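You operate a simulated robot arm through the tools that you are given. There is no shell and no other tool. Be economical: measure what you need, move in short steps, check, and stop when the job is done.

Carry out the task below with a simulated two-armed robot. There is one attempt and no reset: what you move stays moved.

Task
Put the drying rack's strip away in the KEEP tin.
Fine: hold the tin with one hand while the lid comes off and goes on again; leave the clip open.

It is judged by the outcome, as a careful person would: the job done as asked, and still so three seconds after it is handed in. It fails if anything else is knocked over, pushed out of place, dropped, spilled or broken. Lids that push on must go on centred and level and be pressed home; caps that screw on are set level and turned clockwise until they are tight.

Robot
Two 7-joint arms with two-finger parallel grippers on one trunk, on a base that drives. Base frame: it is fixed to the floor where the robot stands at the start and does not move with it; the origin is under the middle of the robot, x ahead of it, y to its left, z up; the surface under the hand at the start is at about z = 900. Lengths are in mm, angles in rad, forces in N, time in s.
The left shoulder is at the start at [60, 143, 926], the right one opposite. With the tool pointing down near the work surface each hand reaches from about 280 to 700 mm from the robot's upright axis, wherever it stands, measured 20 degrees to its own side. Places, roughly: large cork mat [500, 0, 900]; tin [500, 0, 900]. Payload 1.57 kg a hand.
The TCP of each hand is the grasp point between the finger pads, 30 mm short of the fingertips. In the tool frame z runs along the fingers and y along their closing line. Largest opening 110 mm; finger width 24, thickness 12; the body of the gripper, 48 by 112 mm, starts 78 mm behind the TCP.
Orientation is that of the tool frame in the base frame, as a unit quaternion [x, y, z, w]. With the fingers straight down and closing along the base's y, the tool's x points along the base's -x, its y along +y and its z along -z.

Tools
- The arms move only by the tool servo_tool. It takes "left_steps", "right_steps" or both (then of equal length, played together; a hand with none holds still); each is one flat list of numbers, 6 for each row, row after row: the shift along the tool's x, y, z in mm, then the turn, a rotation vector about the tool's x, y, z in rad. In form: [dx, dy, dz, wx, wy, wz, dx, dy, dz, wx, wy, wz, ...]. A call has 1 to 10 rows; each row shifts and turns the commanded pose from where the row before left it, along the tool's axes as they then stand. "left_jaw" and "right_jaw" are, for a hand that has rows, the opening, from 0 (shut) to 1 (fully open), set as the call begins (left out, the last holds). A row lasts 0.2 s, in which the tool goes at most 50 mm and 0.15 rad; a call with a longer step from one row to the next is refused whole, and so is a gripper value outside its range. Where a pose cannot be reached the arm comes as near as it can. A force on the tool above 40 N (or 10 N above the force at the start of the call, whichever is more), or a blocked arm, ends the call early, and 0.2 s more pass. The fingers move at their own pace (about 45 mm/s each) and stop on an object; they squeeze with about 21 N. The grip force told is the motor's: it shows also when the fingers shut on nothing. Time passes only in rows, and 0.2 s behind the last, so rows that do not move let the fingers close. The reply holds the time, the measured pose of the TCP, the force on the tool along the base axes, the opening and the grip force, in the units named above and with some noise, with the torque about the TCP (base axes, N m) and any sound that the robot's microphone picked up, and new pictures: "views" is both (left out), scene, wrist or none (wrist: the cameras of the hands that moved).
- Cameras (640 x 400 px; columns grow to the right, rows downward): "scene" is now at [41.7, -30.4, 1534.5]; the picture's right is [-0.39, -0.92, 0.00], its down [-0.70, 0.30, -0.65] and it looks along [0.59, -0.25, -0.76] (base axes); focal length 294 px, centre (320, 200). "left" rides on the left gripper at [70, -16, -141] in its tool frame; the picture's right is [0.23, 0.97, 0.00], its down [-0.85, 0.20, -0.48] and it looks along [-0.47, 0.11, 0.88] (tool axes); focal length 222 px, centre (320, 200). "right" rides on the right gripper at [70, 16, -141] in its tool frame; the picture's right is [-0.23, 0.97, 0.00], its down [-0.86, -0.20, -0.48] and it looks along [-0.47, -0.11, 0.88] (tool axes); focal length 222 px, centre (320, 200). There is no depth. A picture from a camera that has moved, and an enlarged one, comes with that camera's place and axes in the base frame and with its lens.
- raise_lower(by): slides the trunk up (or, below 0, down) by that many mm; the arms and the scene camera ride with it, the base frame stays. It gives what a move gives, with no picture.
- roll_base(legs): drives the robot by 1 to 6 legs, each [ahead, left, turn to the left] in mm, mm and rad, along the robot's own axes; the way and the turn of a leg run together, so that a leg with both is an arc; at most 1500 mm and 3.142 rad a leg. The arms and the cameras ride along, it lands a little off, and it stops where it bumps. It gives what a move gives, and a new picture of the scene camera.
- turn_head(pan, tilt): turns the head with the scene camera to pan (to the left, within 1.501 rad either way) and tilt (down, from -0.506 to 1.204), counted from straight ahead of the robot. It gives what a move gives, and a new picture of the scene camera.
- enlarge(camera, box): a new picture of the part [left, top, right, bottom] of that camera's present view, enlarged. It takes no simulated time.
- finish_job(): hands the job in; it is judged then, once.

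Work in short steps. Places have to be worked out from the pictures, the camera data and where the tool is seen: move nearer, look again, correct. Check each grasp and each placing, and mend what went wrong. You have 120 turns and 260 pictures in all, those below and enlarged ones among them. Open the grippers and draw the arms clear of the work before you hand the job in, unless the task says otherwise; then end with one line.

The tools are called after "Request:" by a JSON object that holds its "method" and its "body". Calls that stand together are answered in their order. servo_tool: Moves the arms, as the interface text tells. Its arguments: {"type":"object","properties":{"left_steps":{"type":"array","items":{"type":"number"}},"left_jaw":{"type":"number"},"right_steps":{"type":"array","items":{"type":"number"}},"right_jaw":{"type":"number"},"views":{"type":"string","enum":["both","scene","wrist","none"]}},"required":[]} The other tools are called the same way: raise_lower (by) slides the trunk up or down; roll_base (legs) drives the base; turn_head (pan, tilt) turns the head that bears the scene camera; enlarge (camera, box) takes an enlarged picture of a part of a camera's view; finish_job () hands the job in.

At the start:

```text
time_s: 0.0
left_position: [458.5, 45.8, 1000.5]
left_ee_rot: [0.0, 1.0, 0.0, 0.0]
left_force: [0.1, -0.1, -0.1]
left_moment: [-0.01, -0.02, -0.01]
left_width: 109.8
left_finger_force: 0.0
right_position: [387.1, -249.8, 1000.2]
right_ee_rot: [-0.001, 1.0, 0.0, 0.0]
right_force: [-0.8, 0.6, 0.2]
right_moment: [-0.01, -0.01, -0.02]
right_width: 110.1
right_finger_force: 0.1
trunk travel left (down, up): [-525.0, 65.0]
robot x, y, heading: [-3.5, -0.6, -0.003]
head pan, tilt: [-0.398, 0.869]
```

scene: 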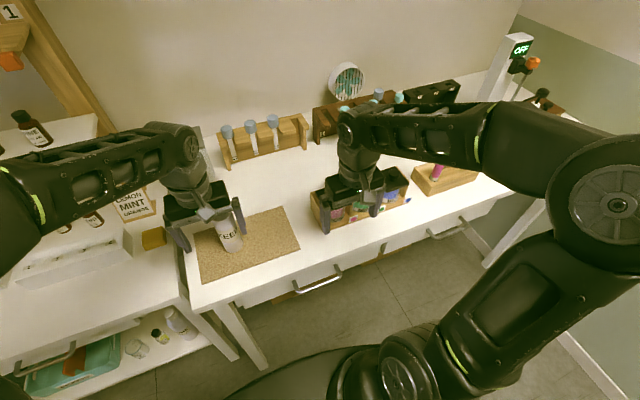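
right: 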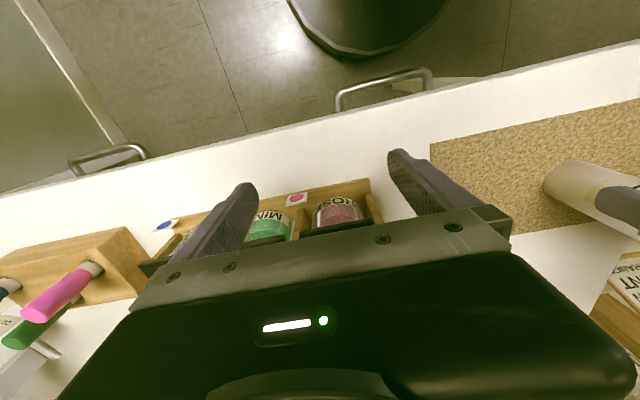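
left: 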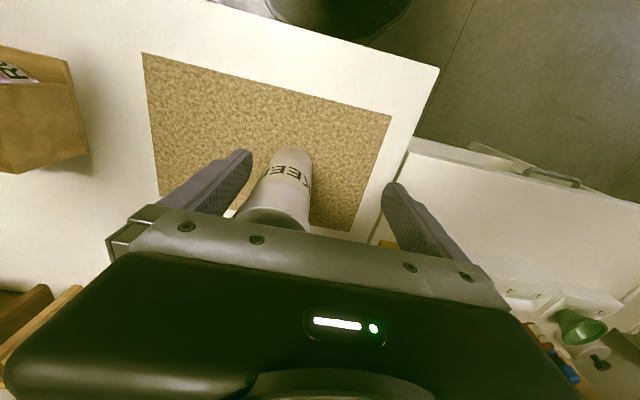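

I can see the KEEP tin on the cork mat. I'll enlarge the scene to look for the drying rack and its strip.

Request:
{"method": "enlarge", "body": {"camera": "scene", "box": [380, 20, 580, 220]}}

Request:
{"method": "enlarge", "body": {"camera": "scene", "box": [150, 50, 400, 290]}}

Request:
{"method": "enlarge", "body": {"camera": "scene", "box": [0, 90, 200, 300]}}

```text
2.00 times, centred on (480, 120) of scene
camera zoom: at [41.7, -30.4, 1534.5], right [-0.39, -0.92, 0.0], down [-0.7, 0.3, -0.65], along [0.59, -0.25, -0.76], focal length 588 px, centre (0, 360)
```

zoom: 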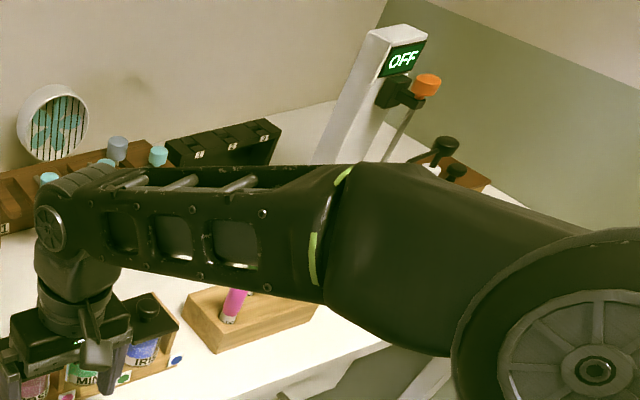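

```text
1.67 times, centred on (275, 170) of scene
camera zoom: at [41.7, -30.4, 1534.5], right [-0.39, -0.92, 0.0], down [-0.7, 0.3, -0.65], along [0.59, -0.25, -0.76], focal length 490 px, centre (395, 250)
```

zoom: 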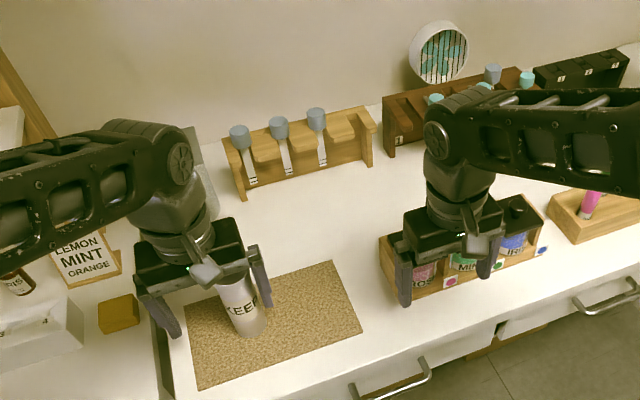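

```text
1.90 times, centred on (100, 195) of scene
camera zoom: at [41.7, -30.4, 1534.5], right [-0.39, -0.92, 0.0], down [-0.7, 0.3, -0.65], along [0.59, -0.25, -0.76], focal length 560 px, centre (739, 210)
```

zoom: 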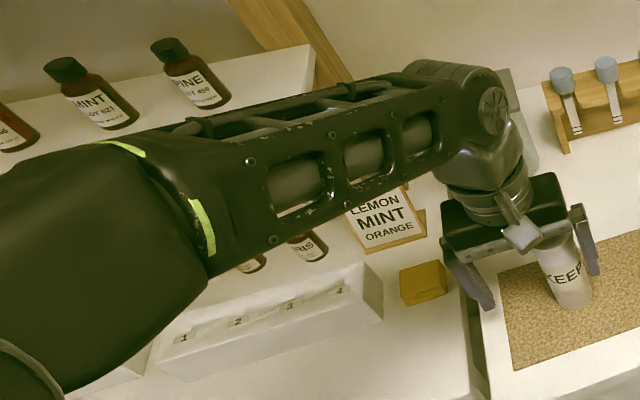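

Several racks show up. I'll turn the head to see the left and right sides properly.

Request:
{"method": "turn_head", "body": {"pan": 0.6, "tilt": 0.7}}

Request:
{"method": "turn_head", "body": {"pan": -0.9, "tilt": 0.6}}

Request:
{"method": "turn_head", "body": {"pan": 0.0, "tilt": 0.6}}

```text
time_s: 1.3
left_position: [459.1, 44.0, 999.7]
left_ee_rot: [0.0, 1.0, 0.001, 0.0]
left_force: [-0.2, 0.0, 1.1]
left_moment: [0.01, -0.01, 0.0]
left_width: 110.1
left_finger_force: 0.0
right_position: [387.1, -250.5, 1000.0]
right_ee_rot: [0.0, 1.0, 0.0, 0.0]
right_force: [-0.5, 0.4, -0.3]
right_moment: [-0.01, -0.01, -0.01]
right_width: 109.7
right_finger_force: 0.0
trunk travel left (down, up): [-525.0, 65.0]
robot x, y, heading: [3.1, 0.6, 0.001]
head pan, tilt: [0.6, 0.7]
camera scene: at [40.7, 47.4, 1548.2], right [0.56, -0.83, 0.0], down [-0.53, -0.36, -0.76], along [0.63, 0.43, -0.64], focal length 294 px, centre (320, 200)
```

scene: 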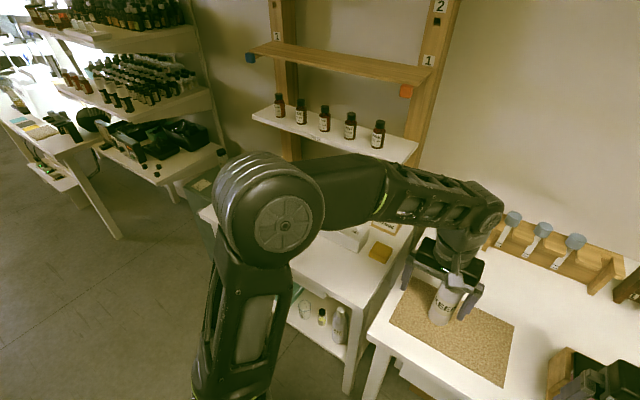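

```text
time_s: 2.9
left_position: [458.5, 44.8, 999.9]
left_ee_rot: [0.0, 1.0, 0.0, 0.001]
left_force: [-0.3, -0.7, -0.4]
left_moment: [0.02, -0.03, 0.0]
left_width: 110.1
left_finger_force: 0.0
right_position: [387.3, -250.0, 999.0]
right_ee_rot: [0.0, 1.0, 0.0, -0.001]
right_force: [0.4, -0.5, -0.4]
right_moment: [0.0, 0.03, 0.01]
right_width: 110.3
right_finger_force: 0.1
trunk travel left (down, up): [-525.0, 65.0]
robot x, y, heading: [0.7, -0.4, -0.003]
head pan, tilt: [-0.901, 0.6]
camera scene: at [25.5, -69.8, 1556.9], right [-0.78, -0.62, 0.0], down [-0.35, 0.44, -0.82], along [0.51, -0.65, -0.57], focal length 294 px, centre (320, 200)
```

scene: 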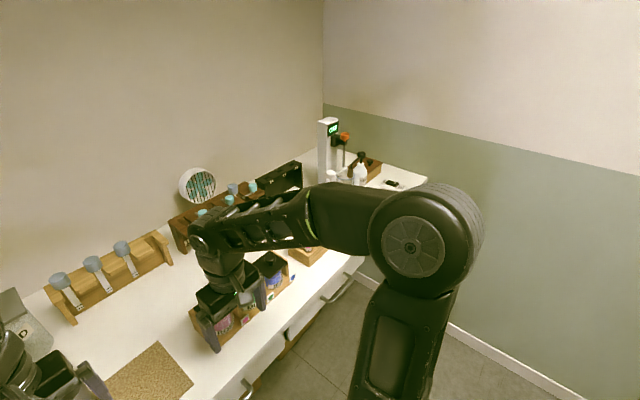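

```text
time_s: 4.1
left_position: [459.0, 43.4, 999.5]
left_ee_rot: [0.001, 1.0, 0.0, -0.001]
left_force: [-0.1, 0.3, -0.3]
left_moment: [0.01, 0.0, 0.01]
left_width: 110.1
left_finger_force: 0.0
right_position: [388.2, -249.9, 999.8]
right_ee_rot: [-0.001, 1.0, 0.001, 0.0]
right_force: [-0.4, 0.3, -0.4]
right_moment: [-0.03, -0.01, 0.0]
right_width: 110.0
right_finger_force: 0.2
trunk travel left (down, up): [-525.0, 65.0]
robot x, y, heading: [1.7, -0.9, 0.005]
head pan, tilt: [0.0, 0.6]
camera scene: at [58.9, -0.6, 1556.9], right [0.0, -1.0, 0.0], down [-0.56, 0.0, -0.83], along [0.83, 0.0, -0.56], focal length 294 px, centre (320, 200)
```

scene: 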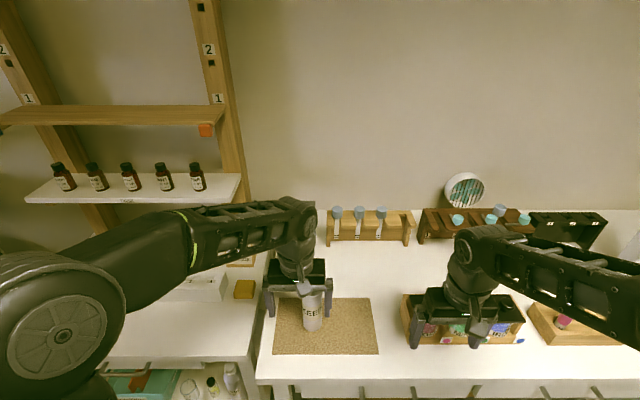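

I'll zoom in on the candidate racks and on the tin.

Request:
{"method": "enlarge", "body": {"camera": "scene", "box": [420, 160, 640, 300]}}

Request:
{"method": "enlarge", "body": {"camera": "scene", "box": [260, 190, 430, 360]}}

Request:
{"method": "enlarge", "body": {"camera": "right", "box": [0, 200, 200, 400]}}

```text
2.86 times, centred on (530, 230) of scene
camera zoom: at [58.9, -0.6, 1556.9], right [0.0, -1.0, 0.0], down [-0.56, 0.0, -0.83], along [0.83, 0.0, -0.56], focal length 840 px, centre (-280, 114)
```

zoom: 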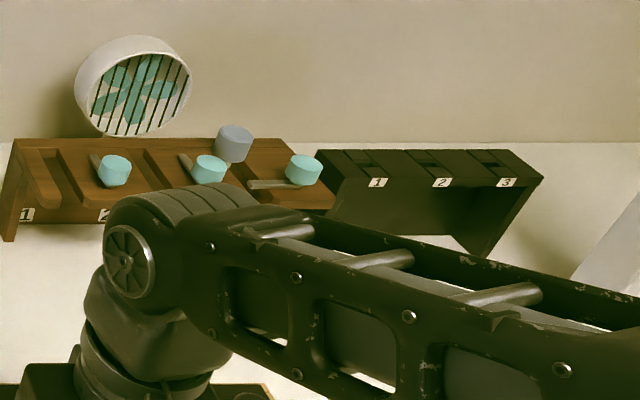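

```text
2.35 times, centred on (345, 275) of scene
camera zoom: at [58.9, -0.6, 1556.9], right [0.0, -1.0, 0.0], down [-0.56, 0.0, -0.83], along [0.83, 0.0, -0.56], focal length 692 px, centre (261, 24)
```

zoom: 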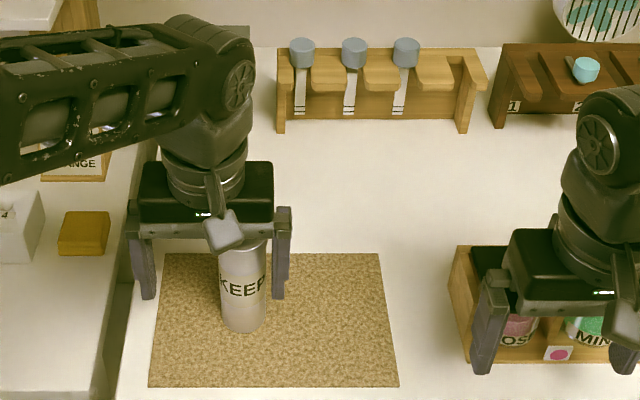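

```text
2.00 times, centred on (100, 300) of right
camera zoom: at [316.6, -235.4, 1140.0], right [0.23, 0.97, 0.0], down [0.86, -0.2, 0.48], along [0.47, -0.11, -0.88], focal length 444 px, centre (760, 0)
```

zoom: 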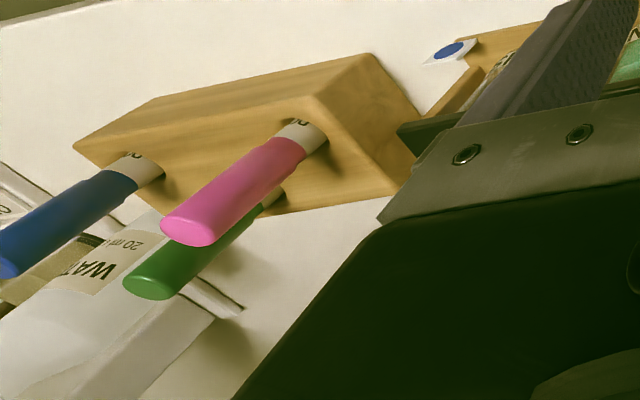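

Before driving back for a wider view, I'll raise both hands so they clear everything on the bench.

Request:
{"method": "servo_tool", "body": {"left_steps": [0, 0, -40, 0, 0, 0, 0, 0, -40, 0, 0, 0, 0, 0, -40, 0, 0, 0, 0, 0, -40, 0, 0, 0], "right_steps": [0, 0, -40, 0, 0, 0, 0, 0, -40, 0, 0, 0, 0, 0, -40, 0, 0, 0, 0, 0, -40, 0, 0, 0], "views": "wrist"}}

```text
time_s: 5.1
left_position: [460.9, 44.8, 1098.9]
left_ee_rot: [0.0, 1.0, 0.001, -0.001]
left_force: [1.3, -0.4, -0.4]
left_moment: [0.06, 0.04, 0.02]
left_width: 110.2
left_finger_force: 0.0
left hand out of reach, approached as far as the arm can: row 3, 4
right_position: [390.0, -248.8, 1120.9]
right_ee_rot: [0.002, 1.0, 0.003, 0.007]
right_force: [0.8, -1.2, 0.2]
right_moment: [0.08, 0.06, 0.03]
right_width: 109.9
right_finger_force: 0.1
right hand out of reach, approached as far as the arm can: row 3, 4
trunk travel left (down, up): [-525.0, 65.0]
robot x, y, heading: [1.7, -0.1, -0.001]
head pan, tilt: [0.0, 0.6]
camera right: at [317.3, -235.7, 1260.6], right [0.23, 0.97, 0.01], down [0.85, -0.21, 0.49], along [0.48, -0.1, -0.87], focal length 222 px, centre (320, 200)
camera left: at [391.4, 29.6, 1241.6], right [-0.23, 0.97, 0.0], down [0.86, 0.2, 0.48], along [0.47, 0.11, -0.88], focal length 222 px, centre (320, 200)
```

right: 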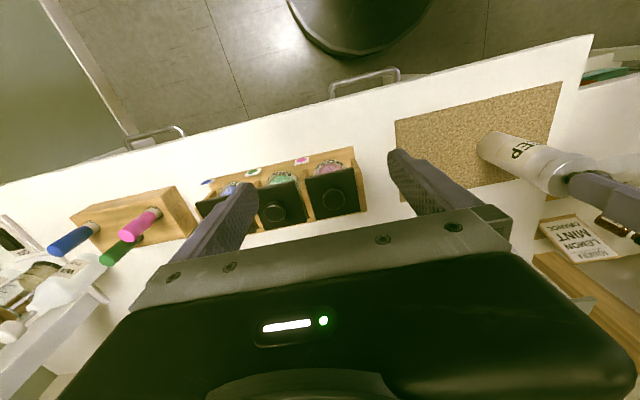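
left: 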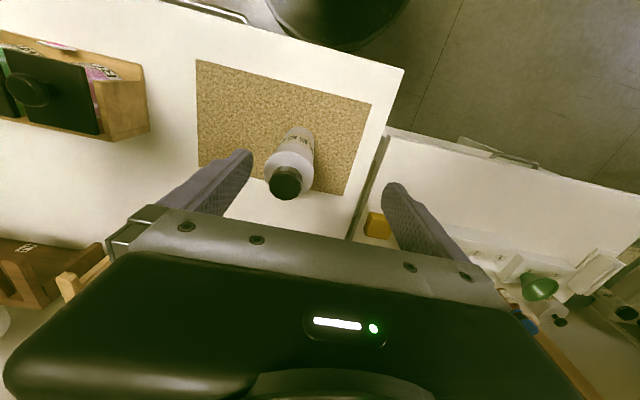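

Both hands are up. I'll drive back to get a clear view of the whole bench.

Request:
{"method": "raise_lower", "body": {"by": 60}}

Request:
{"method": "roll_base", "body": {"legs": [[-450, 0, 0]]}}

Request:
{"method": "turn_head", "body": {"pan": -0.5, "tilt": 0.5}}

Request:
{"method": "turn_head", "body": {"pan": 0.5, "tilt": 0.5}}

```text
time_s: 6.1
left_position: [461.8, 47.1, 1159.6]
left_ee_rot: [-0.001, 1.0, 0.0, 0.001]
left_force: [-0.5, 0.5, 0.2]
left_moment: [-0.01, 0.03, -0.01]
left_width: 109.9
left_finger_force: 0.0
right_position: [388.4, -248.1, 1182.5]
right_ee_rot: [0.002, 1.0, 0.002, 0.006]
right_force: [0.8, -0.5, 0.2]
right_moment: [0.0, 0.0, -0.01]
right_width: 110.2
right_finger_force: 0.1
trunk travel left (down, up): [-585.0, 5.0]
robot x, y, heading: [-2.0, 1.1, 0.0]
head pan, tilt: [0.0, 0.6]
```

```text
time_s: 8.8
left_position: [9.4, 45.4, 1160.4]
left_ee_rot: [0.004, 1.0, 0.0, 0.001]
left_force: [-0.5, 0.8, 0.4]
left_moment: [-0.01, 0.0, 0.01]
left_width: 109.9
left_finger_force: 0.0
right_position: [-63.7, -248.8, 1181.2]
right_ee_rot: [0.005, 1.0, 0.002, 0.007]
right_force: [0.3, 0.6, -0.2]
right_moment: [0.03, -0.05, -0.02]
right_width: 110.1
right_finger_force: 0.0
trunk travel left (down, up): [-585.0, 5.0]
robot x, y, heading: [-449.0, 1.4, -0.007]
head pan, tilt: [0.0, 0.6]
camera scene: at [-392.0, 0.6, 1616.9], right [-0.01, -1.0, 0.0], down [-0.56, 0.0, -0.83], along [0.83, -0.01, -0.56], focal length 294 px, centre (320, 200)
```

scene: 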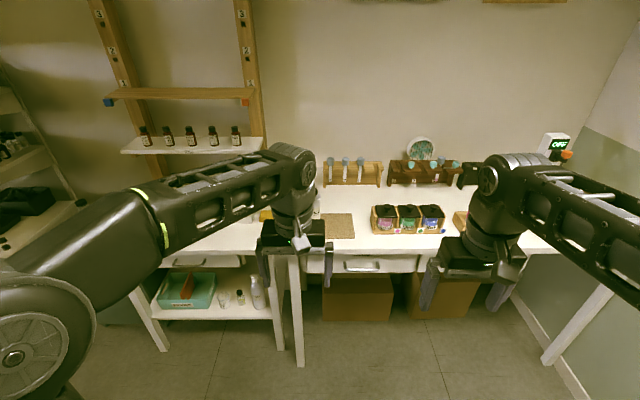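

```text
time_s: 9.7
left_position: [10.7, 44.3, 1160.3]
left_ee_rot: [0.004, 1.0, 0.001, 0.001]
left_force: [0.7, 0.2, 0.6]
left_moment: [0.0, 0.0, -0.03]
left_width: 110.0
left_finger_force: 0.0
right_position: [-62.4, -248.6, 1181.5]
right_ee_rot: [0.005, 1.0, 0.003, 0.006]
right_force: [0.2, -0.1, 0.2]
right_moment: [0.02, 0.01, 0.0]
right_width: 109.8
right_finger_force: 0.2
trunk travel left (down, up): [-585.0, 5.0]
robot x, y, heading: [-449.3, 2.5, -0.01]
head pan, tilt: [-0.499, 0.499]
camera scene: at [-399.8, -42.8, 1626.0], right [-0.48, -0.88, 0.0], down [-0.42, 0.23, -0.88], along [0.77, -0.42, -0.48], focal length 294 px, centre (320, 200)
```

scene: 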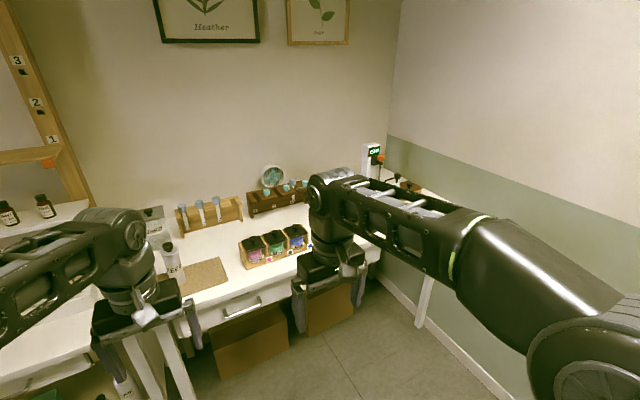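

```text
time_s: 11.0
left_position: [10.1, 45.1, 1160.2]
left_ee_rot: [0.004, 1.0, 0.0, 0.0]
left_force: [0.4, -0.8, -0.2]
left_moment: [0.04, 0.01, -0.04]
left_width: 110.2
left_finger_force: 0.0
right_position: [-62.9, -249.8, 1181.8]
right_ee_rot: [0.005, 1.0, 0.002, 0.005]
right_force: [-0.8, -1.3, 0.2]
right_moment: [-0.02, -0.01, -0.01]
right_width: 110.0
right_finger_force: 0.2
trunk travel left (down, up): [-585.0, 5.0]
robot x, y, heading: [-451.4, 1.8, -0.014]
head pan, tilt: [0.499, 0.499]
camera scene: at [-399.2, 44.1, 1626.0], right [0.47, -0.88, 0.0], down [-0.42, -0.23, -0.88], along [0.77, 0.41, -0.48], focal length 294 px, centre (320, 200)
```

scene: 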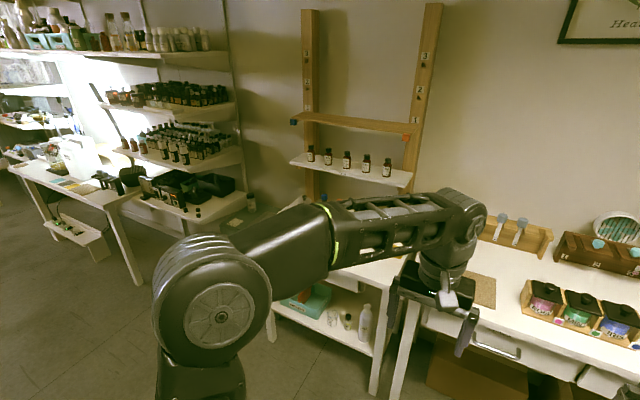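

The arms still hide the far right. I'll slide the robot right and look from there.

Request:
{"method": "roll_base", "body": {"legs": [[0, -650, 0]]}}

Request:
{"method": "turn_head", "body": {"pan": 0.0, "tilt": 0.55}}

Request:
{"method": "enlarge", "body": {"camera": "scene", "box": [160, 100, 480, 300]}}

```text
time_s: 14.6
left_position: [21.8, -602.7, 1161.2]
left_ee_rot: [0.009, 1.0, 0.0, 0.0]
left_force: [0.7, 0.5, -0.8]
left_moment: [-0.01, 0.02, 0.03]
left_width: 110.0
left_finger_force: 0.1
right_position: [-54.6, -897.2, 1181.1]
right_ee_rot: [0.012, 1.0, 0.002, 0.007]
right_force: [0.3, -0.2, -0.2]
right_moment: [0.0, -0.03, 0.01]
right_width: 110.0
right_finger_force: 0.1
trunk travel left (down, up): [-585.0, 5.0]
robot x, y, heading: [-437.4, -642.6, -0.02]
head pan, tilt: [0.499, 0.499]
camera scene: at [-387.7, -599.4, 1626.0], right [0.46, -0.89, 0.0], down [-0.42, -0.22, -0.88], along [0.78, 0.41, -0.48], focal length 294 px, centre (320, 200)
```

scene: 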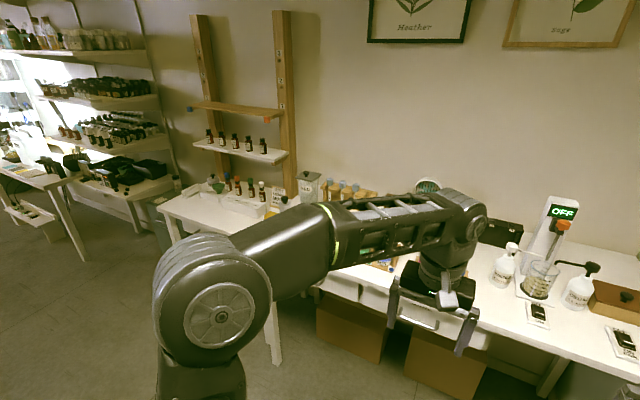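

```text
time_s: 15.5
left_position: [22.0, -602.3, 1160.2]
left_ee_rot: [0.009, 1.0, 0.001, 0.0]
left_force: [-0.1, 0.2, 0.0]
left_moment: [-0.01, 0.02, -0.02]
left_width: 110.0
left_finger_force: 0.0
right_position: [-55.4, -894.8, 1181.9]
right_ee_rot: [0.012, 1.0, 0.003, 0.005]
right_force: [-1.6, 0.5, -0.4]
right_moment: [-0.01, 0.05, 0.0]
right_width: 109.8
right_finger_force: 0.0
trunk travel left (down, up): [-585.0, 5.0]
robot x, y, heading: [-438.2, -638.8, -0.019]
head pan, tilt: [0.0, 0.55]
camera scene: at [-378.7, -642.3, 1621.4], right [-0.02, -1.0, 0.0], down [-0.52, 0.01, -0.85], along [0.85, -0.01, -0.52], focal length 294 px, centre (320, 200)
```

scene: 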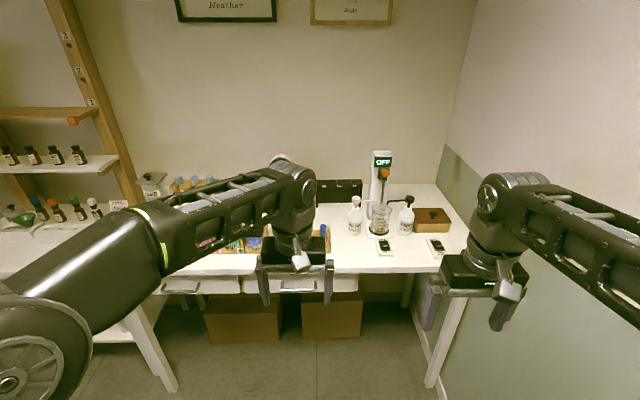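

```text
2.00 times, centred on (320, 200) of scene
camera zoom: at [-378.7, -642.3, 1621.4], right [-0.02, -1.0, 0.0], down [-0.52, 0.01, -0.85], along [0.85, -0.01, -0.52], focal length 588 px, centre (320, 200)
```

zoom: 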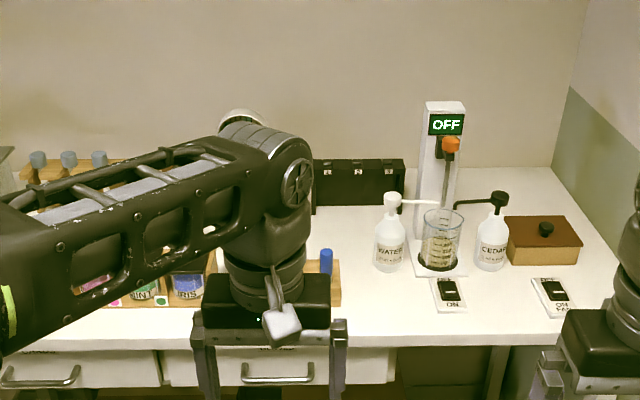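

The fan sits over the brown rack, so that is probably the drying rack. I'll go back in front of it, lift my view clear and zoom in.

Request:
{"method": "roll_base", "body": {"legs": [[0, 320, 0]]}}

Request:
{"method": "turn_head", "body": {"pan": 0.0, "tilt": 0.6}}

Request:
{"method": "enlarge", "body": {"camera": "scene", "box": [240, 130, 400, 230]}}

```text
time_s: 17.6
left_position: [26.3, -284.8, 1160.2]
left_ee_rot: [0.008, 1.0, -0.001, 0.0]
left_force: [-0.4, -0.2, 0.1]
left_moment: [-0.05, -0.01, -0.01]
left_width: 110.0
left_finger_force: 0.0
right_position: [-49.7, -578.9, 1182.0]
right_ee_rot: [0.01, 1.0, 0.002, 0.007]
right_force: [0.7, 0.1, -0.4]
right_moment: [-0.03, -0.01, 0.02]
right_width: 110.2
right_finger_force: 0.1
trunk travel left (down, up): [-585.0, 5.0]
robot x, y, heading: [-435.2, -325.7, -0.017]
head pan, tilt: [0.0, 0.55]
camera scene: at [-373.5, -325.7, 1621.4], right [-0.01, -1.0, 0.0], down [-0.52, 0.01, -0.85], along [0.85, -0.01, -0.52], focal length 294 px, centre (320, 200)
```

scene: 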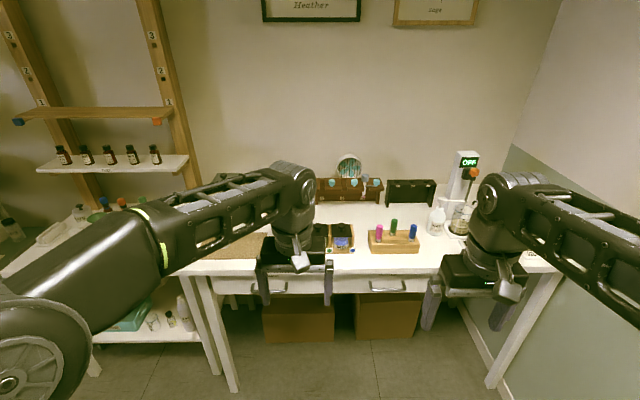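

```text
time_s: 18.3
left_position: [27.1, -285.8, 1160.6]
left_ee_rot: [0.008, 1.0, 0.0, 0.0]
left_force: [-0.3, -0.7, -0.4]
left_moment: [-0.01, -0.01, -0.01]
left_width: 109.9
left_finger_force: 0.0
right_position: [-48.3, -579.7, 1181.6]
right_ee_rot: [0.009, 1.0, 0.003, 0.006]
right_force: [-0.1, 0.3, 0.5]
right_moment: [-0.03, 0.01, -0.04]
right_width: 109.9
right_finger_force: 0.2
trunk travel left (down, up): [-585.0, 5.0]
robot x, y, heading: [-432.6, -326.4, -0.015]
head pan, tilt: [0.0, 0.6]
camera scene: at [-375.0, -327.1, 1616.9], right [-0.01, -1.0, 0.0], down [-0.56, 0.01, -0.83], along [0.83, -0.01, -0.56], focal length 294 px, centre (320, 200)
```

scene: 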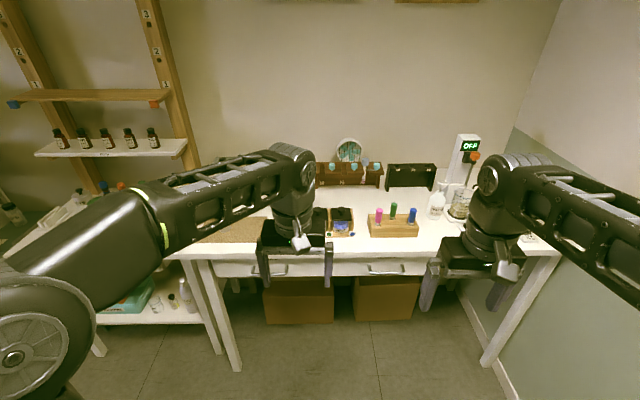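

```text
4.00 times, centred on (320, 180) of scene
camera zoom: at [-375.0, -327.1, 1616.9], right [-0.01, -1.0, 0.0], down [-0.56, 0.01, -0.83], along [0.83, -0.01, -0.56], focal length 1176 px, centre (320, 280)
```

zoom: 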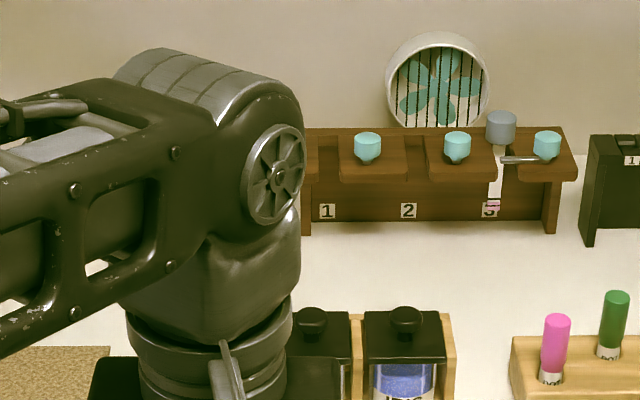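

Triangulating puts the drying-rack slot 3 knob near (716, -577, 1046). Slot 3 holds the only strip and its lever clip is closed. I'll drive up in front of the rack.

Request:
{"method": "roll_base", "body": {"legs": [[433, -110, 0.015]]}}

Request:
{"method": "turn_head", "body": {"pan": -0.15, "tilt": 0.55}}

Request:
{"method": "enlarge", "body": {"camera": "scene", "box": [240, 100, 440, 225]}}

```text
time_s: 20.9
left_position: [448.8, -393.2, 1160.8]
left_ee_rot: [0.002, 1.0, 0.001, 0.0]
left_force: [0.2, -0.1, 0.5]
left_moment: [0.02, 0.03, -0.03]
left_width: 109.8
left_finger_force: 0.1
right_position: [376.5, -688.8, 1181.7]
right_ee_rot: [0.003, 1.0, 0.003, 0.006]
right_force: [-0.2, -0.5, -0.4]
right_moment: [-0.02, -0.03, -0.03]
right_width: 110.2
right_finger_force: 0.1
trunk travel left (down, up): [-585.0, 5.0]
robot x, y, heading: [-11.6, -436.9, -0.004]
head pan, tilt: [0.0, 0.6]
camera scene: at [47.6, -439.7, 1616.8], right [0.0, -1.0, 0.0], down [-0.57, 0.0, -0.82], along [0.82, 0.0, -0.57], focal length 294 px, centre (320, 200)
```

scene: 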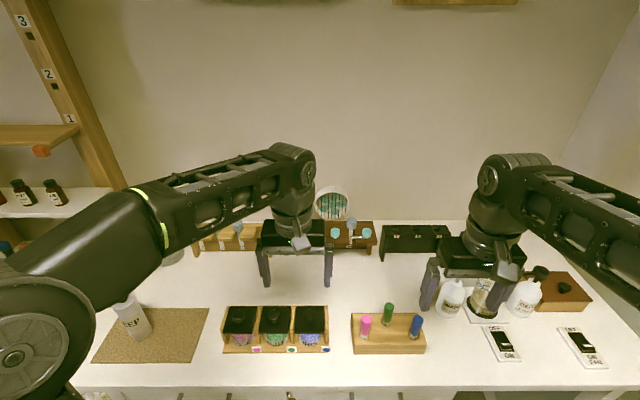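

```text
time_s: 21.6
left_position: [447.9, -394.3, 1160.0]
left_ee_rot: [0.002, 1.0, 0.0, 0.0]
left_force: [0.0, -1.5, -0.2]
left_moment: [0.01, -0.02, 0.0]
left_width: 109.9
left_finger_force: 0.1
right_position: [375.2, -688.6, 1181.2]
right_ee_rot: [0.004, 1.0, 0.003, 0.006]
right_force: [0.5, -0.7, -0.3]
right_moment: [0.04, 0.01, -0.01]
right_width: 109.8
right_finger_force: 0.0
trunk travel left (down, up): [-585.0, 5.0]
robot x, y, heading: [-14.0, -439.6, -0.002]
head pan, tilt: [-0.15, 0.55]
camera scene: at [46.8, -452.7, 1621.4], right [-0.15, -0.99, 0.0], down [-0.52, 0.08, -0.85], along [0.84, -0.13, -0.52], focal length 294 px, centre (320, 200)
```

scene: 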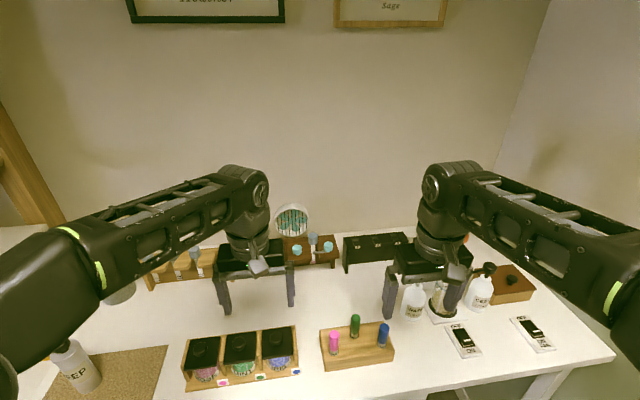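

```text
3.20 times, centred on (340, 162) of scene
camera zoom: at [46.8, -452.7, 1621.4], right [-0.15, -0.99, 0.0], down [-0.52, 0.08, -0.85], along [0.84, -0.13, -0.52], focal length 940 px, centre (256, 320)
```

zoom: 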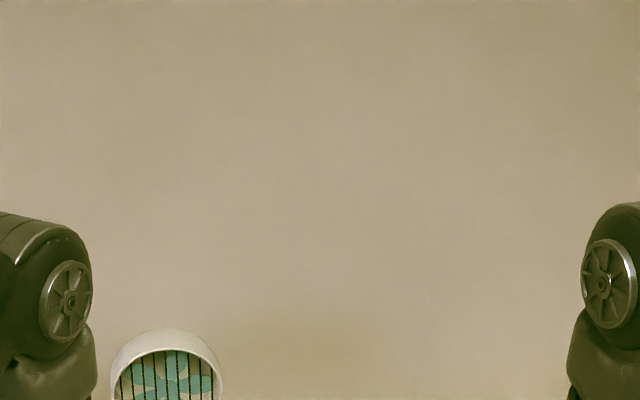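

Zooming in on the rack now that it's in a clear gap between the hands.

Request:
{"method": "enlarge", "body": {"camera": "scene", "box": [265, 195, 365, 275]}}

Request:
{"method": "enlarge", "body": {"camera": "scene", "box": [40, 320, 200, 400]}}

```text
5.00 times, centred on (315, 235) of scene
camera zoom: at [46.8, -452.7, 1621.4], right [-0.15, -0.99, 0.0], down [-0.52, 0.08, -0.85], along [0.84, -0.13, -0.52], focal length 1470 px, centre (345, 25)
```

zoom: 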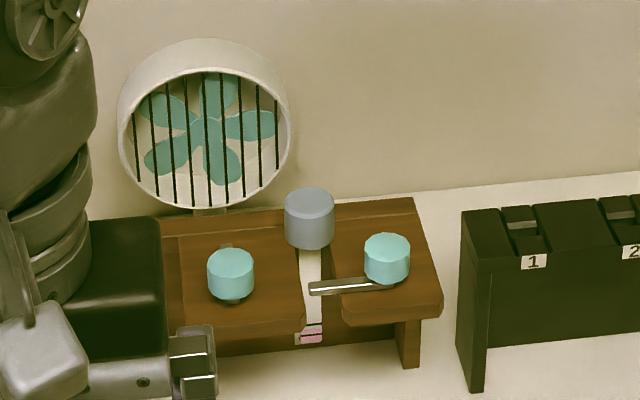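

```text
4.00 times, centred on (120, 360) of scene
camera zoom: at [46.8, -452.7, 1621.4], right [-0.15, -0.99, 0.0], down [-0.52, 0.08, -0.85], along [0.84, -0.13, -0.52], focal length 1176 px, centre (1120, -440)
```

zoom: 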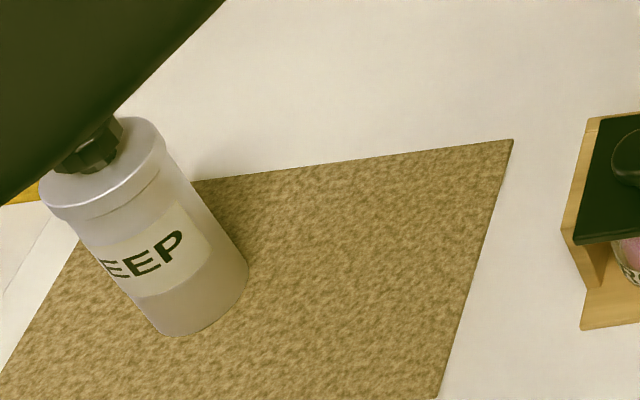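

I understand the mechanism now: a knob pivots a steel bar that crosses the strip in slot 3. I'll look down to see how much room the base has before the bench.

Request:
{"method": "turn_head", "body": {"pan": 0.0, "tilt": 1.2}}

```text
time_s: 22.7
left_position: [448.7, -393.1, 1160.0]
left_ee_rot: [0.001, 1.0, 0.0, 0.0]
left_force: [-0.2, -0.4, -1.2]
left_moment: [0.01, 0.0, 0.0]
left_width: 110.2
left_finger_force: 0.0
right_position: [376.1, -687.9, 1181.1]
right_ee_rot: [0.003, 1.0, 0.003, 0.006]
right_force: [0.5, 0.4, -0.3]
right_moment: [0.01, -0.02, 0.0]
right_width: 109.8
right_finger_force: 0.2
trunk travel left (down, up): [-585.0, 5.0]
robot x, y, heading: [-9.8, -436.2, -0.001]
head pan, tilt: [0.0, 1.201]
camera scene: at [14.2, -439.3, 1572.3], right [0.0, -1.0, 0.0], down [-0.93, 0.0, -0.36], along [0.36, 0.0, -0.93], focal length 294 px, centre (320, 200)
```

scene: 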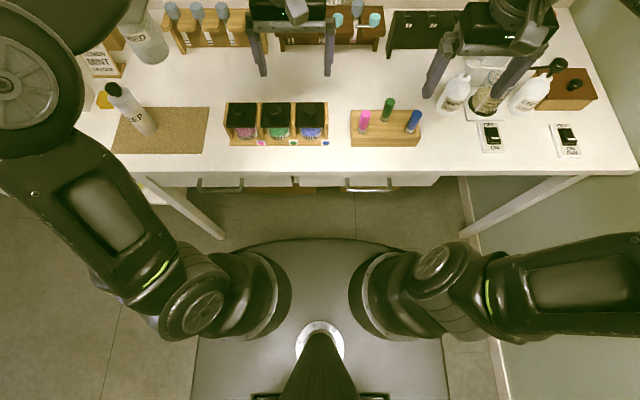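

The base disc already reaches under the open bench, and the boxes are far back. I can advance about 110 mm.

Request:
{"method": "roll_base", "body": {"legs": [[110, -20, 0]]}}

Request:
{"method": "turn_head", "body": {"pan": -0.2, "tilt": 0.75}}

Request:
{"method": "enlarge", "body": {"camera": "scene", "box": [240, 150, 400, 250]}}

```text
time_s: 23.9
left_position: [557.6, -415.0, 1159.9]
left_ee_rot: [0.002, 1.0, 0.0, 0.0]
left_force: [-0.1, -0.1, 0.8]
left_moment: [-0.01, 0.04, 0.0]
left_width: 109.8
left_finger_force: 0.0
right_position: [485.0, -710.6, 1181.1]
right_ee_rot: [0.006, 1.0, 0.002, 0.006]
right_force: [0.7, -1.1, -0.3]
right_moment: [-0.01, 0.03, 0.03]
right_width: 110.0
right_finger_force: 0.0
trunk travel left (down, up): [-585.0, 5.0]
robot x, y, heading: [97.5, -457.7, -0.006]
head pan, tilt: [0.0, 1.201]
camera scene: at [124.6, -460.5, 1572.2], right [-0.01, -1.0, 0.0], down [-0.93, 0.01, -0.36], along [0.36, 0.0, -0.93], focal length 294 px, centre (320, 200)
```

scene: 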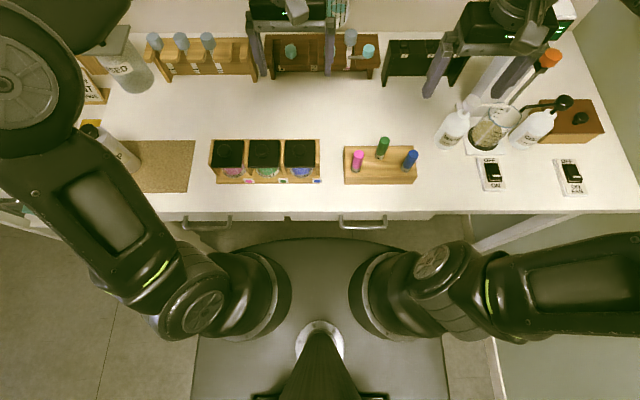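

```text
time_s: 24.8
left_position: [557.3, -415.6, 1160.3]
left_ee_rot: [0.003, 1.0, 0.0, 0.0]
left_force: [0.0, 0.2, -0.9]
left_moment: [0.03, -0.01, 0.02]
left_width: 110.0
left_finger_force: 0.1
right_position: [484.2, -710.5, 1182.8]
right_ee_rot: [0.005, 1.0, 0.002, 0.007]
right_force: [0.1, -0.3, -0.5]
right_moment: [-0.01, -0.01, -0.01]
right_width: 109.9
right_finger_force: 0.0
trunk travel left (down, up): [-585.0, 5.0]
robot x, y, heading: [94.3, -459.3, -0.009]
head pan, tilt: [-0.201, 0.75]
camera scene: at [148.2, -476.8, 1603.9], right [-0.2, -0.98, 0.0], down [-0.67, 0.14, -0.73], along [0.72, -0.15, -0.68], focal length 294 px, centre (320, 200)
```

scene: 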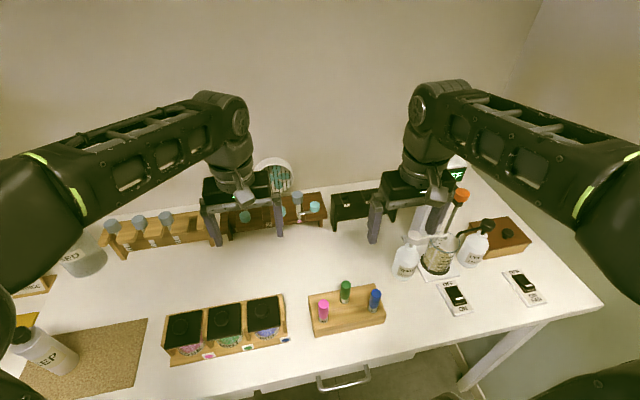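

```text
4.00 times, centred on (320, 200) of scene
camera zoom: at [148.2, -476.8, 1603.9], right [-0.2, -0.98, 0.0], down [-0.67, 0.14, -0.73], along [0.72, -0.15, -0.68], focal length 1176 px, centre (320, 200)
```

zoom: 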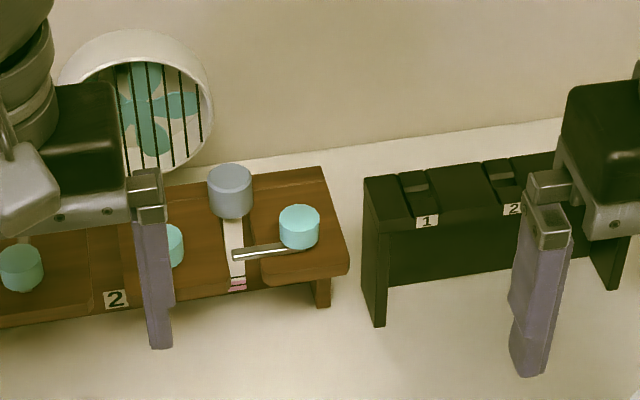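

Slot 3's knob is near (722, -581, 1045), with the strip head just behind and to the left of it. I'll bring the right hand over for a wrist-camera look and shift the left hand away.

Request:
{"method": "servo_tool", "body": {"right_steps": [-30, 26, 4, 0, 0, 0, -30, 26, 4, 0, 0, 0, -30, 26, 4, 0, 0, 0, -30, 26, 4, 0, 0, 0, -30, 25, 4, 0, 0, 0], "left_steps": [10, 25, 0, 0, 0, 0, 10, 25, 0, 0, 0, 0, 10, 25, 0, 0, 0, 0, 10, 25, 0, 0, 0, 0, 10, 25, 0, 0, 0, 0], "views": "both"}}

```text
time_s: 26.0
left_position: [507.6, -288.5, 1157.6]
left_ee_rot: [0.003, 1.0, 0.0, -0.001]
left_force: [1.5, 0.5, 0.0]
left_moment: [-0.02, 0.01, 0.0]
left_width: 109.7
left_finger_force: 0.0
right_position: [633.0, -582.3, 1157.8]
right_ee_rot: [0.006, 1.0, 0.003, 0.01]
right_force: [0.7, 0.0, 1.1]
right_moment: [-0.06, 0.01, 0.03]
right_width: 110.6
right_finger_force: 0.0
right hand out of reach, approached as far as the arm can: row 5
trunk travel left (down, up): [-585.0, 5.0]
robot x, y, heading: [96.6, -460.0, -0.007]
head pan, tilt: [-0.201, 0.75]
camera scene: at [149.7, -475.0, 1603.9], right [-0.2, -0.98, 0.0], down [-0.67, 0.14, -0.73], along [0.71, -0.15, -0.68], focal length 294 px, centre (320, 200)
camera right: at [559.7, -566.4, 1297.4], right [0.24, 0.97, 0.01], down [0.84, -0.21, 0.49], along [0.48, -0.11, -0.87], focal length 222 px, centre (320, 200)
camera left: at [438.2, -302.9, 1299.8], right [-0.22, 0.98, 0.0], down [0.86, 0.19, 0.48], along [0.47, 0.11, -0.88], focal length 222 px, centre (320, 200)
```

scene: 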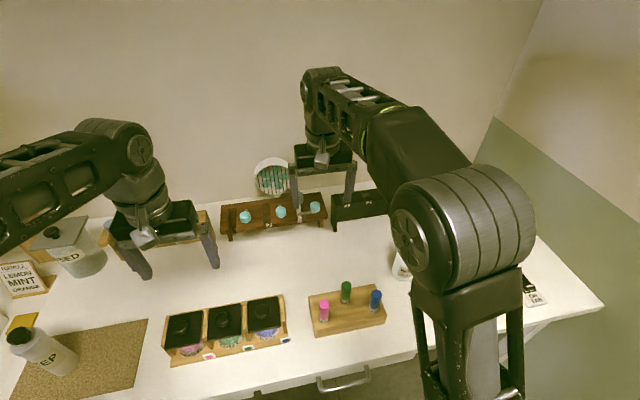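
right: 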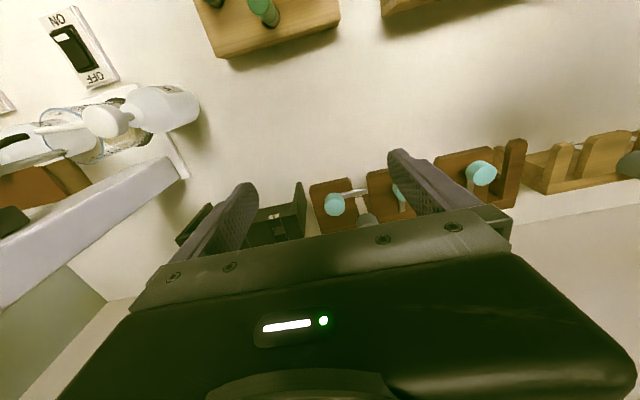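
left: 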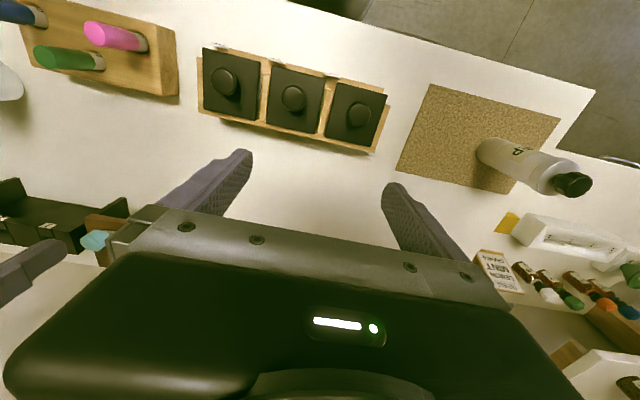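

The wrist view confirms knob 3 near (712, -582). I'll zoom in to see which way the open levers point compared with the closed one.

Request:
{"method": "enlarge", "body": {"camera": "right", "box": [290, 130, 530, 250]}}

Request:
{"method": "enlarge", "body": {"camera": "scene", "box": [210, 170, 340, 250]}}

Request:
{"method": "enlarge", "body": {"camera": "left", "box": [440, 100, 600, 220]}}

```text
2.67 times, centred on (410, 190) of right
camera zoom: at [559.7, -566.4, 1297.4], right [0.24, 0.97, 0.01], down [0.84, -0.21, 0.49], along [0.48, -0.11, -0.87], focal length 592 px, centre (80, 227)
```

zoom: 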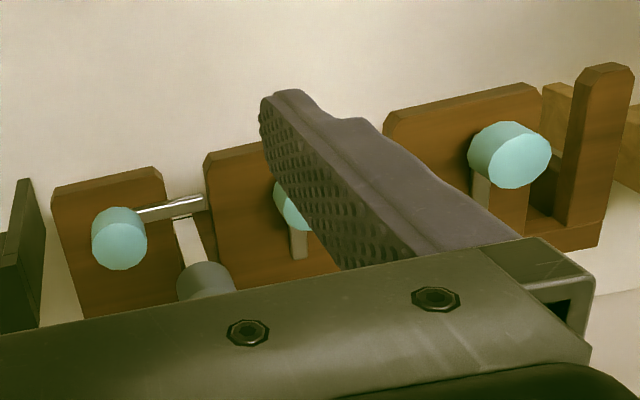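

```text
4.92 times, centred on (275, 210) of scene
camera zoom: at [149.7, -475.0, 1603.9], right [-0.2, -0.98, 0.0], down [-0.67, 0.14, -0.73], along [0.71, -0.15, -0.68], focal length 1447 px, centre (542, 151)
```

zoom: 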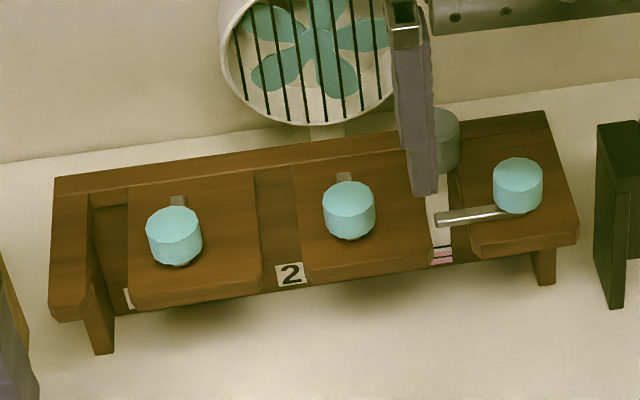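

```text
3.33 times, centred on (520, 160) of left
camera zoom: at [438.2, -302.9, 1299.8], right [-0.22, 0.98, 0.0], down [0.86, 0.19, 0.48], along [0.47, 0.11, -0.88], focal length 740 px, centre (-347, 333)
```

zoom: 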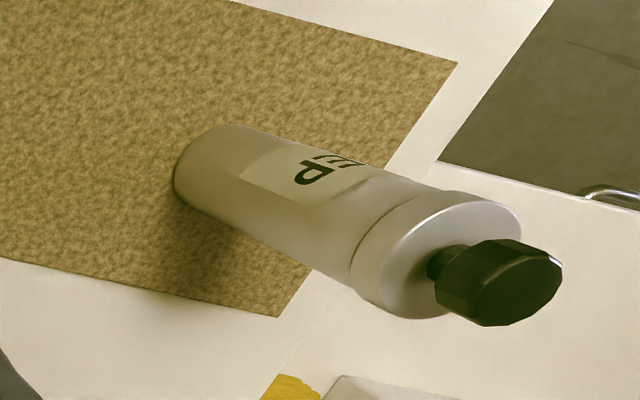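

Open levers point to the back (+x), so knob 3 must turn about 90° clockwise seen from above. I'll close the jaw to about 60 mm and come in above the knob.

Request:
{"method": "servo_tool", "body": {"right_steps": [0, 0, 25, 0, 0, 0, -20, 0, 15, 0, 0, 0, -30, 0, 10, 0, 0, 0, -28, 0, 10, 0, 0, 0], "right_jaw": 0.55, "views": "both"}}

```text
time_s: 27.0
left_position: [506.7, -290.7, 1159.5]
left_ee_rot: [0.003, 1.0, 0.0, 0.0]
left_force: [0.3, -0.2, -0.8]
left_moment: [-0.01, 0.01, 0.0]
left_width: 110.0
left_finger_force: 0.1
right_position: [687.0, -583.2, 1091.3]
right_ee_rot: [0.005, 1.0, 0.002, 0.01]
right_force: [0.0, 0.4, -1.2]
right_moment: [0.0, 0.02, -0.01]
right_width: 60.4
right_finger_force: 0.0
right hand out of reach, approached as far as the arm can: row 3, 4
trunk travel left (down, up): [-585.0, 5.0]
robot x, y, heading: [95.4, -459.6, -0.004]
head pan, tilt: [-0.201, 0.75]
camera scene: at [148.1, -476.8, 1604.0], right [-0.2, -0.98, 0.0], down [-0.67, 0.14, -0.73], along [0.72, -0.15, -0.68], focal length 294 px, centre (320, 200)
camera right: at [614.5, -567.5, 1229.8], right [0.24, 0.97, 0.01], down [0.84, -0.21, 0.49], along [0.48, -0.11, -0.87], focal length 222 px, centre (320, 200)
```

scene: 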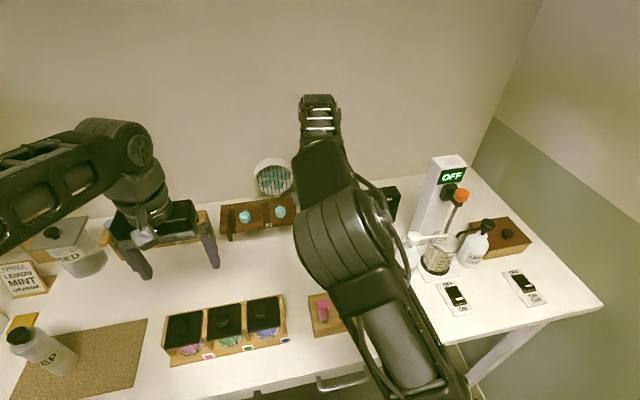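
right: 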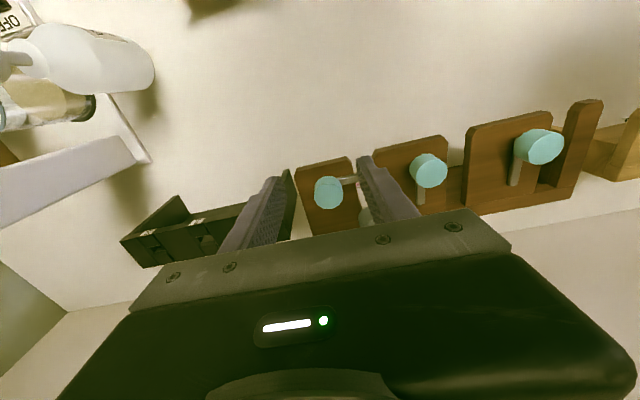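

The arm is at its reach limit. I'll pull the hand back and up a little, then drive the base 60 mm nearer.

Request:
{"method": "servo_tool", "body": {"right_steps": [40, 0, -15, 0, 0, 0, 40, 0, -15, 0, 0, 0], "views": "none"}}

Request:
{"method": "roll_base", "body": {"legs": [[60, 0, 0.005]]}}

```text
time_s: 27.6
left_position: [506.1, -289.0, 1159.2]
left_ee_rot: [0.002, 1.0, 0.0, 0.0]
left_force: [0.2, -0.9, 0.3]
left_moment: [0.03, -0.02, 0.01]
left_width: 110.0
left_finger_force: 0.2
right_position: [603.2, -579.7, 1122.4]
right_ee_rot: [0.005, 1.0, 0.003, 0.007]
right_force: [-0.3, -0.5, 0.6]
right_moment: [-0.01, -0.04, 0.02]
right_width: 60.8
right_finger_force: 0.0
trunk travel left (down, up): [-585.0, 5.0]
robot x, y, heading: [95.9, -459.1, -0.008]
head pan, tilt: [-0.201, 0.75]
```

```text
time_s: 28.5
left_position: [568.3, -288.3, 1158.6]
left_ee_rot: [0.0, 1.0, 0.0, -0.001]
left_force: [0.4, 0.3, 0.7]
left_moment: [0.01, 0.02, 0.01]
left_width: 109.9
left_finger_force: 0.0
right_position: [668.5, -577.2, 1119.4]
right_ee_rot: [0.003, 1.0, 0.002, 0.006]
right_force: [0.4, 0.0, 0.2]
right_moment: [0.0, 0.06, 0.0]
right_width: 60.4
right_finger_force: 0.1
trunk travel left (down, up): [-585.0, 5.0]
robot x, y, heading: [156.2, -458.2, -0.004]
head pan, tilt: [-0.201, 0.75]
camera scene: at [210.9, -476.7, 1603.9], right [-0.2, -0.98, 0.0], down [-0.67, 0.14, -0.73], along [0.72, -0.15, -0.68], focal length 294 px, centre (320, 200)
```

scene: 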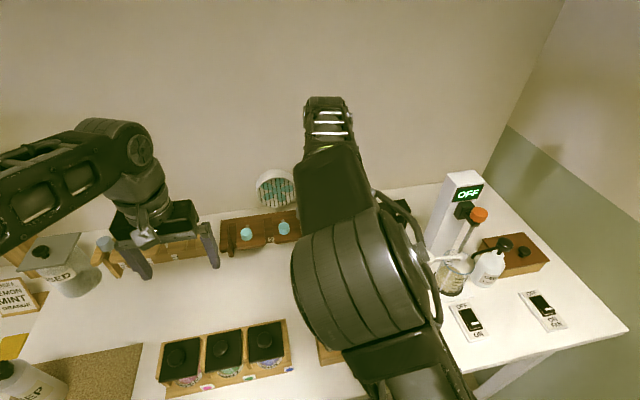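

No bump. I'll move over the knob at a height of about 1090.

Request:
{"method": "servo_tool", "body": {"right_steps": [-22, -3, 12, 0, 0, 0, -22, -2, 13, 0, 0, 0], "views": "wrist"}}

Request:
{"method": "enlarge", "body": {"camera": "right", "box": [240, 120, 480, 270]}}

```text
time_s: 29.1
left_position: [565.9, -288.4, 1158.9]
left_ee_rot: [0.002, 1.0, 0.001, 0.0]
left_force: [0.2, 0.2, 0.0]
left_moment: [-0.02, 0.0, 0.01]
left_width: 109.8
left_finger_force: 0.1
right_position: [711.4, -584.3, 1097.0]
right_ee_rot: [0.003, 1.0, 0.003, 0.006]
right_force: [-0.6, -0.3, 0.0]
right_moment: [-0.03, 0.0, 0.02]
right_width: 60.4
right_finger_force: 0.2
trunk travel left (down, up): [-585.0, 5.0]
robot x, y, heading: [157.1, -462.2, 0.0]
head pan, tilt: [-0.201, 0.75]
camera right: at [638.9, -568.7, 1235.1], right [0.23, 0.97, 0.01], down [0.85, -0.21, 0.49], along [0.48, -0.11, -0.87], focal length 222 px, centre (320, 200)
```

right: 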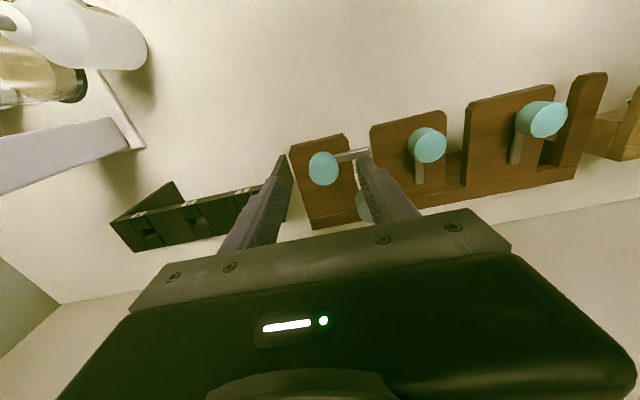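

```text
2.67 times, centred on (360, 195) of right
camera zoom: at [638.9, -568.7, 1235.1], right [0.23, 0.97, 0.01], down [0.85, -0.21, 0.49], along [0.48, -0.11, -0.87], focal length 592 px, centre (213, 213)
```

zoom: 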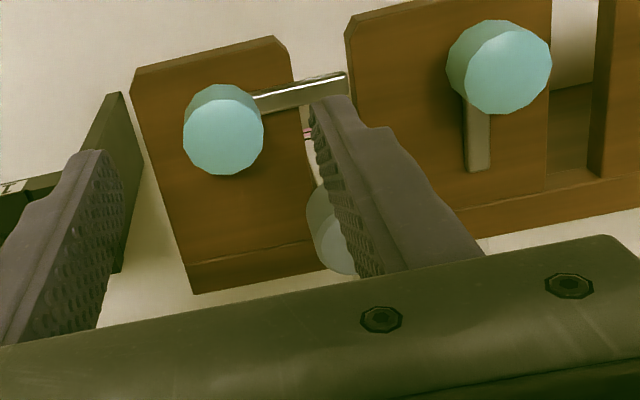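

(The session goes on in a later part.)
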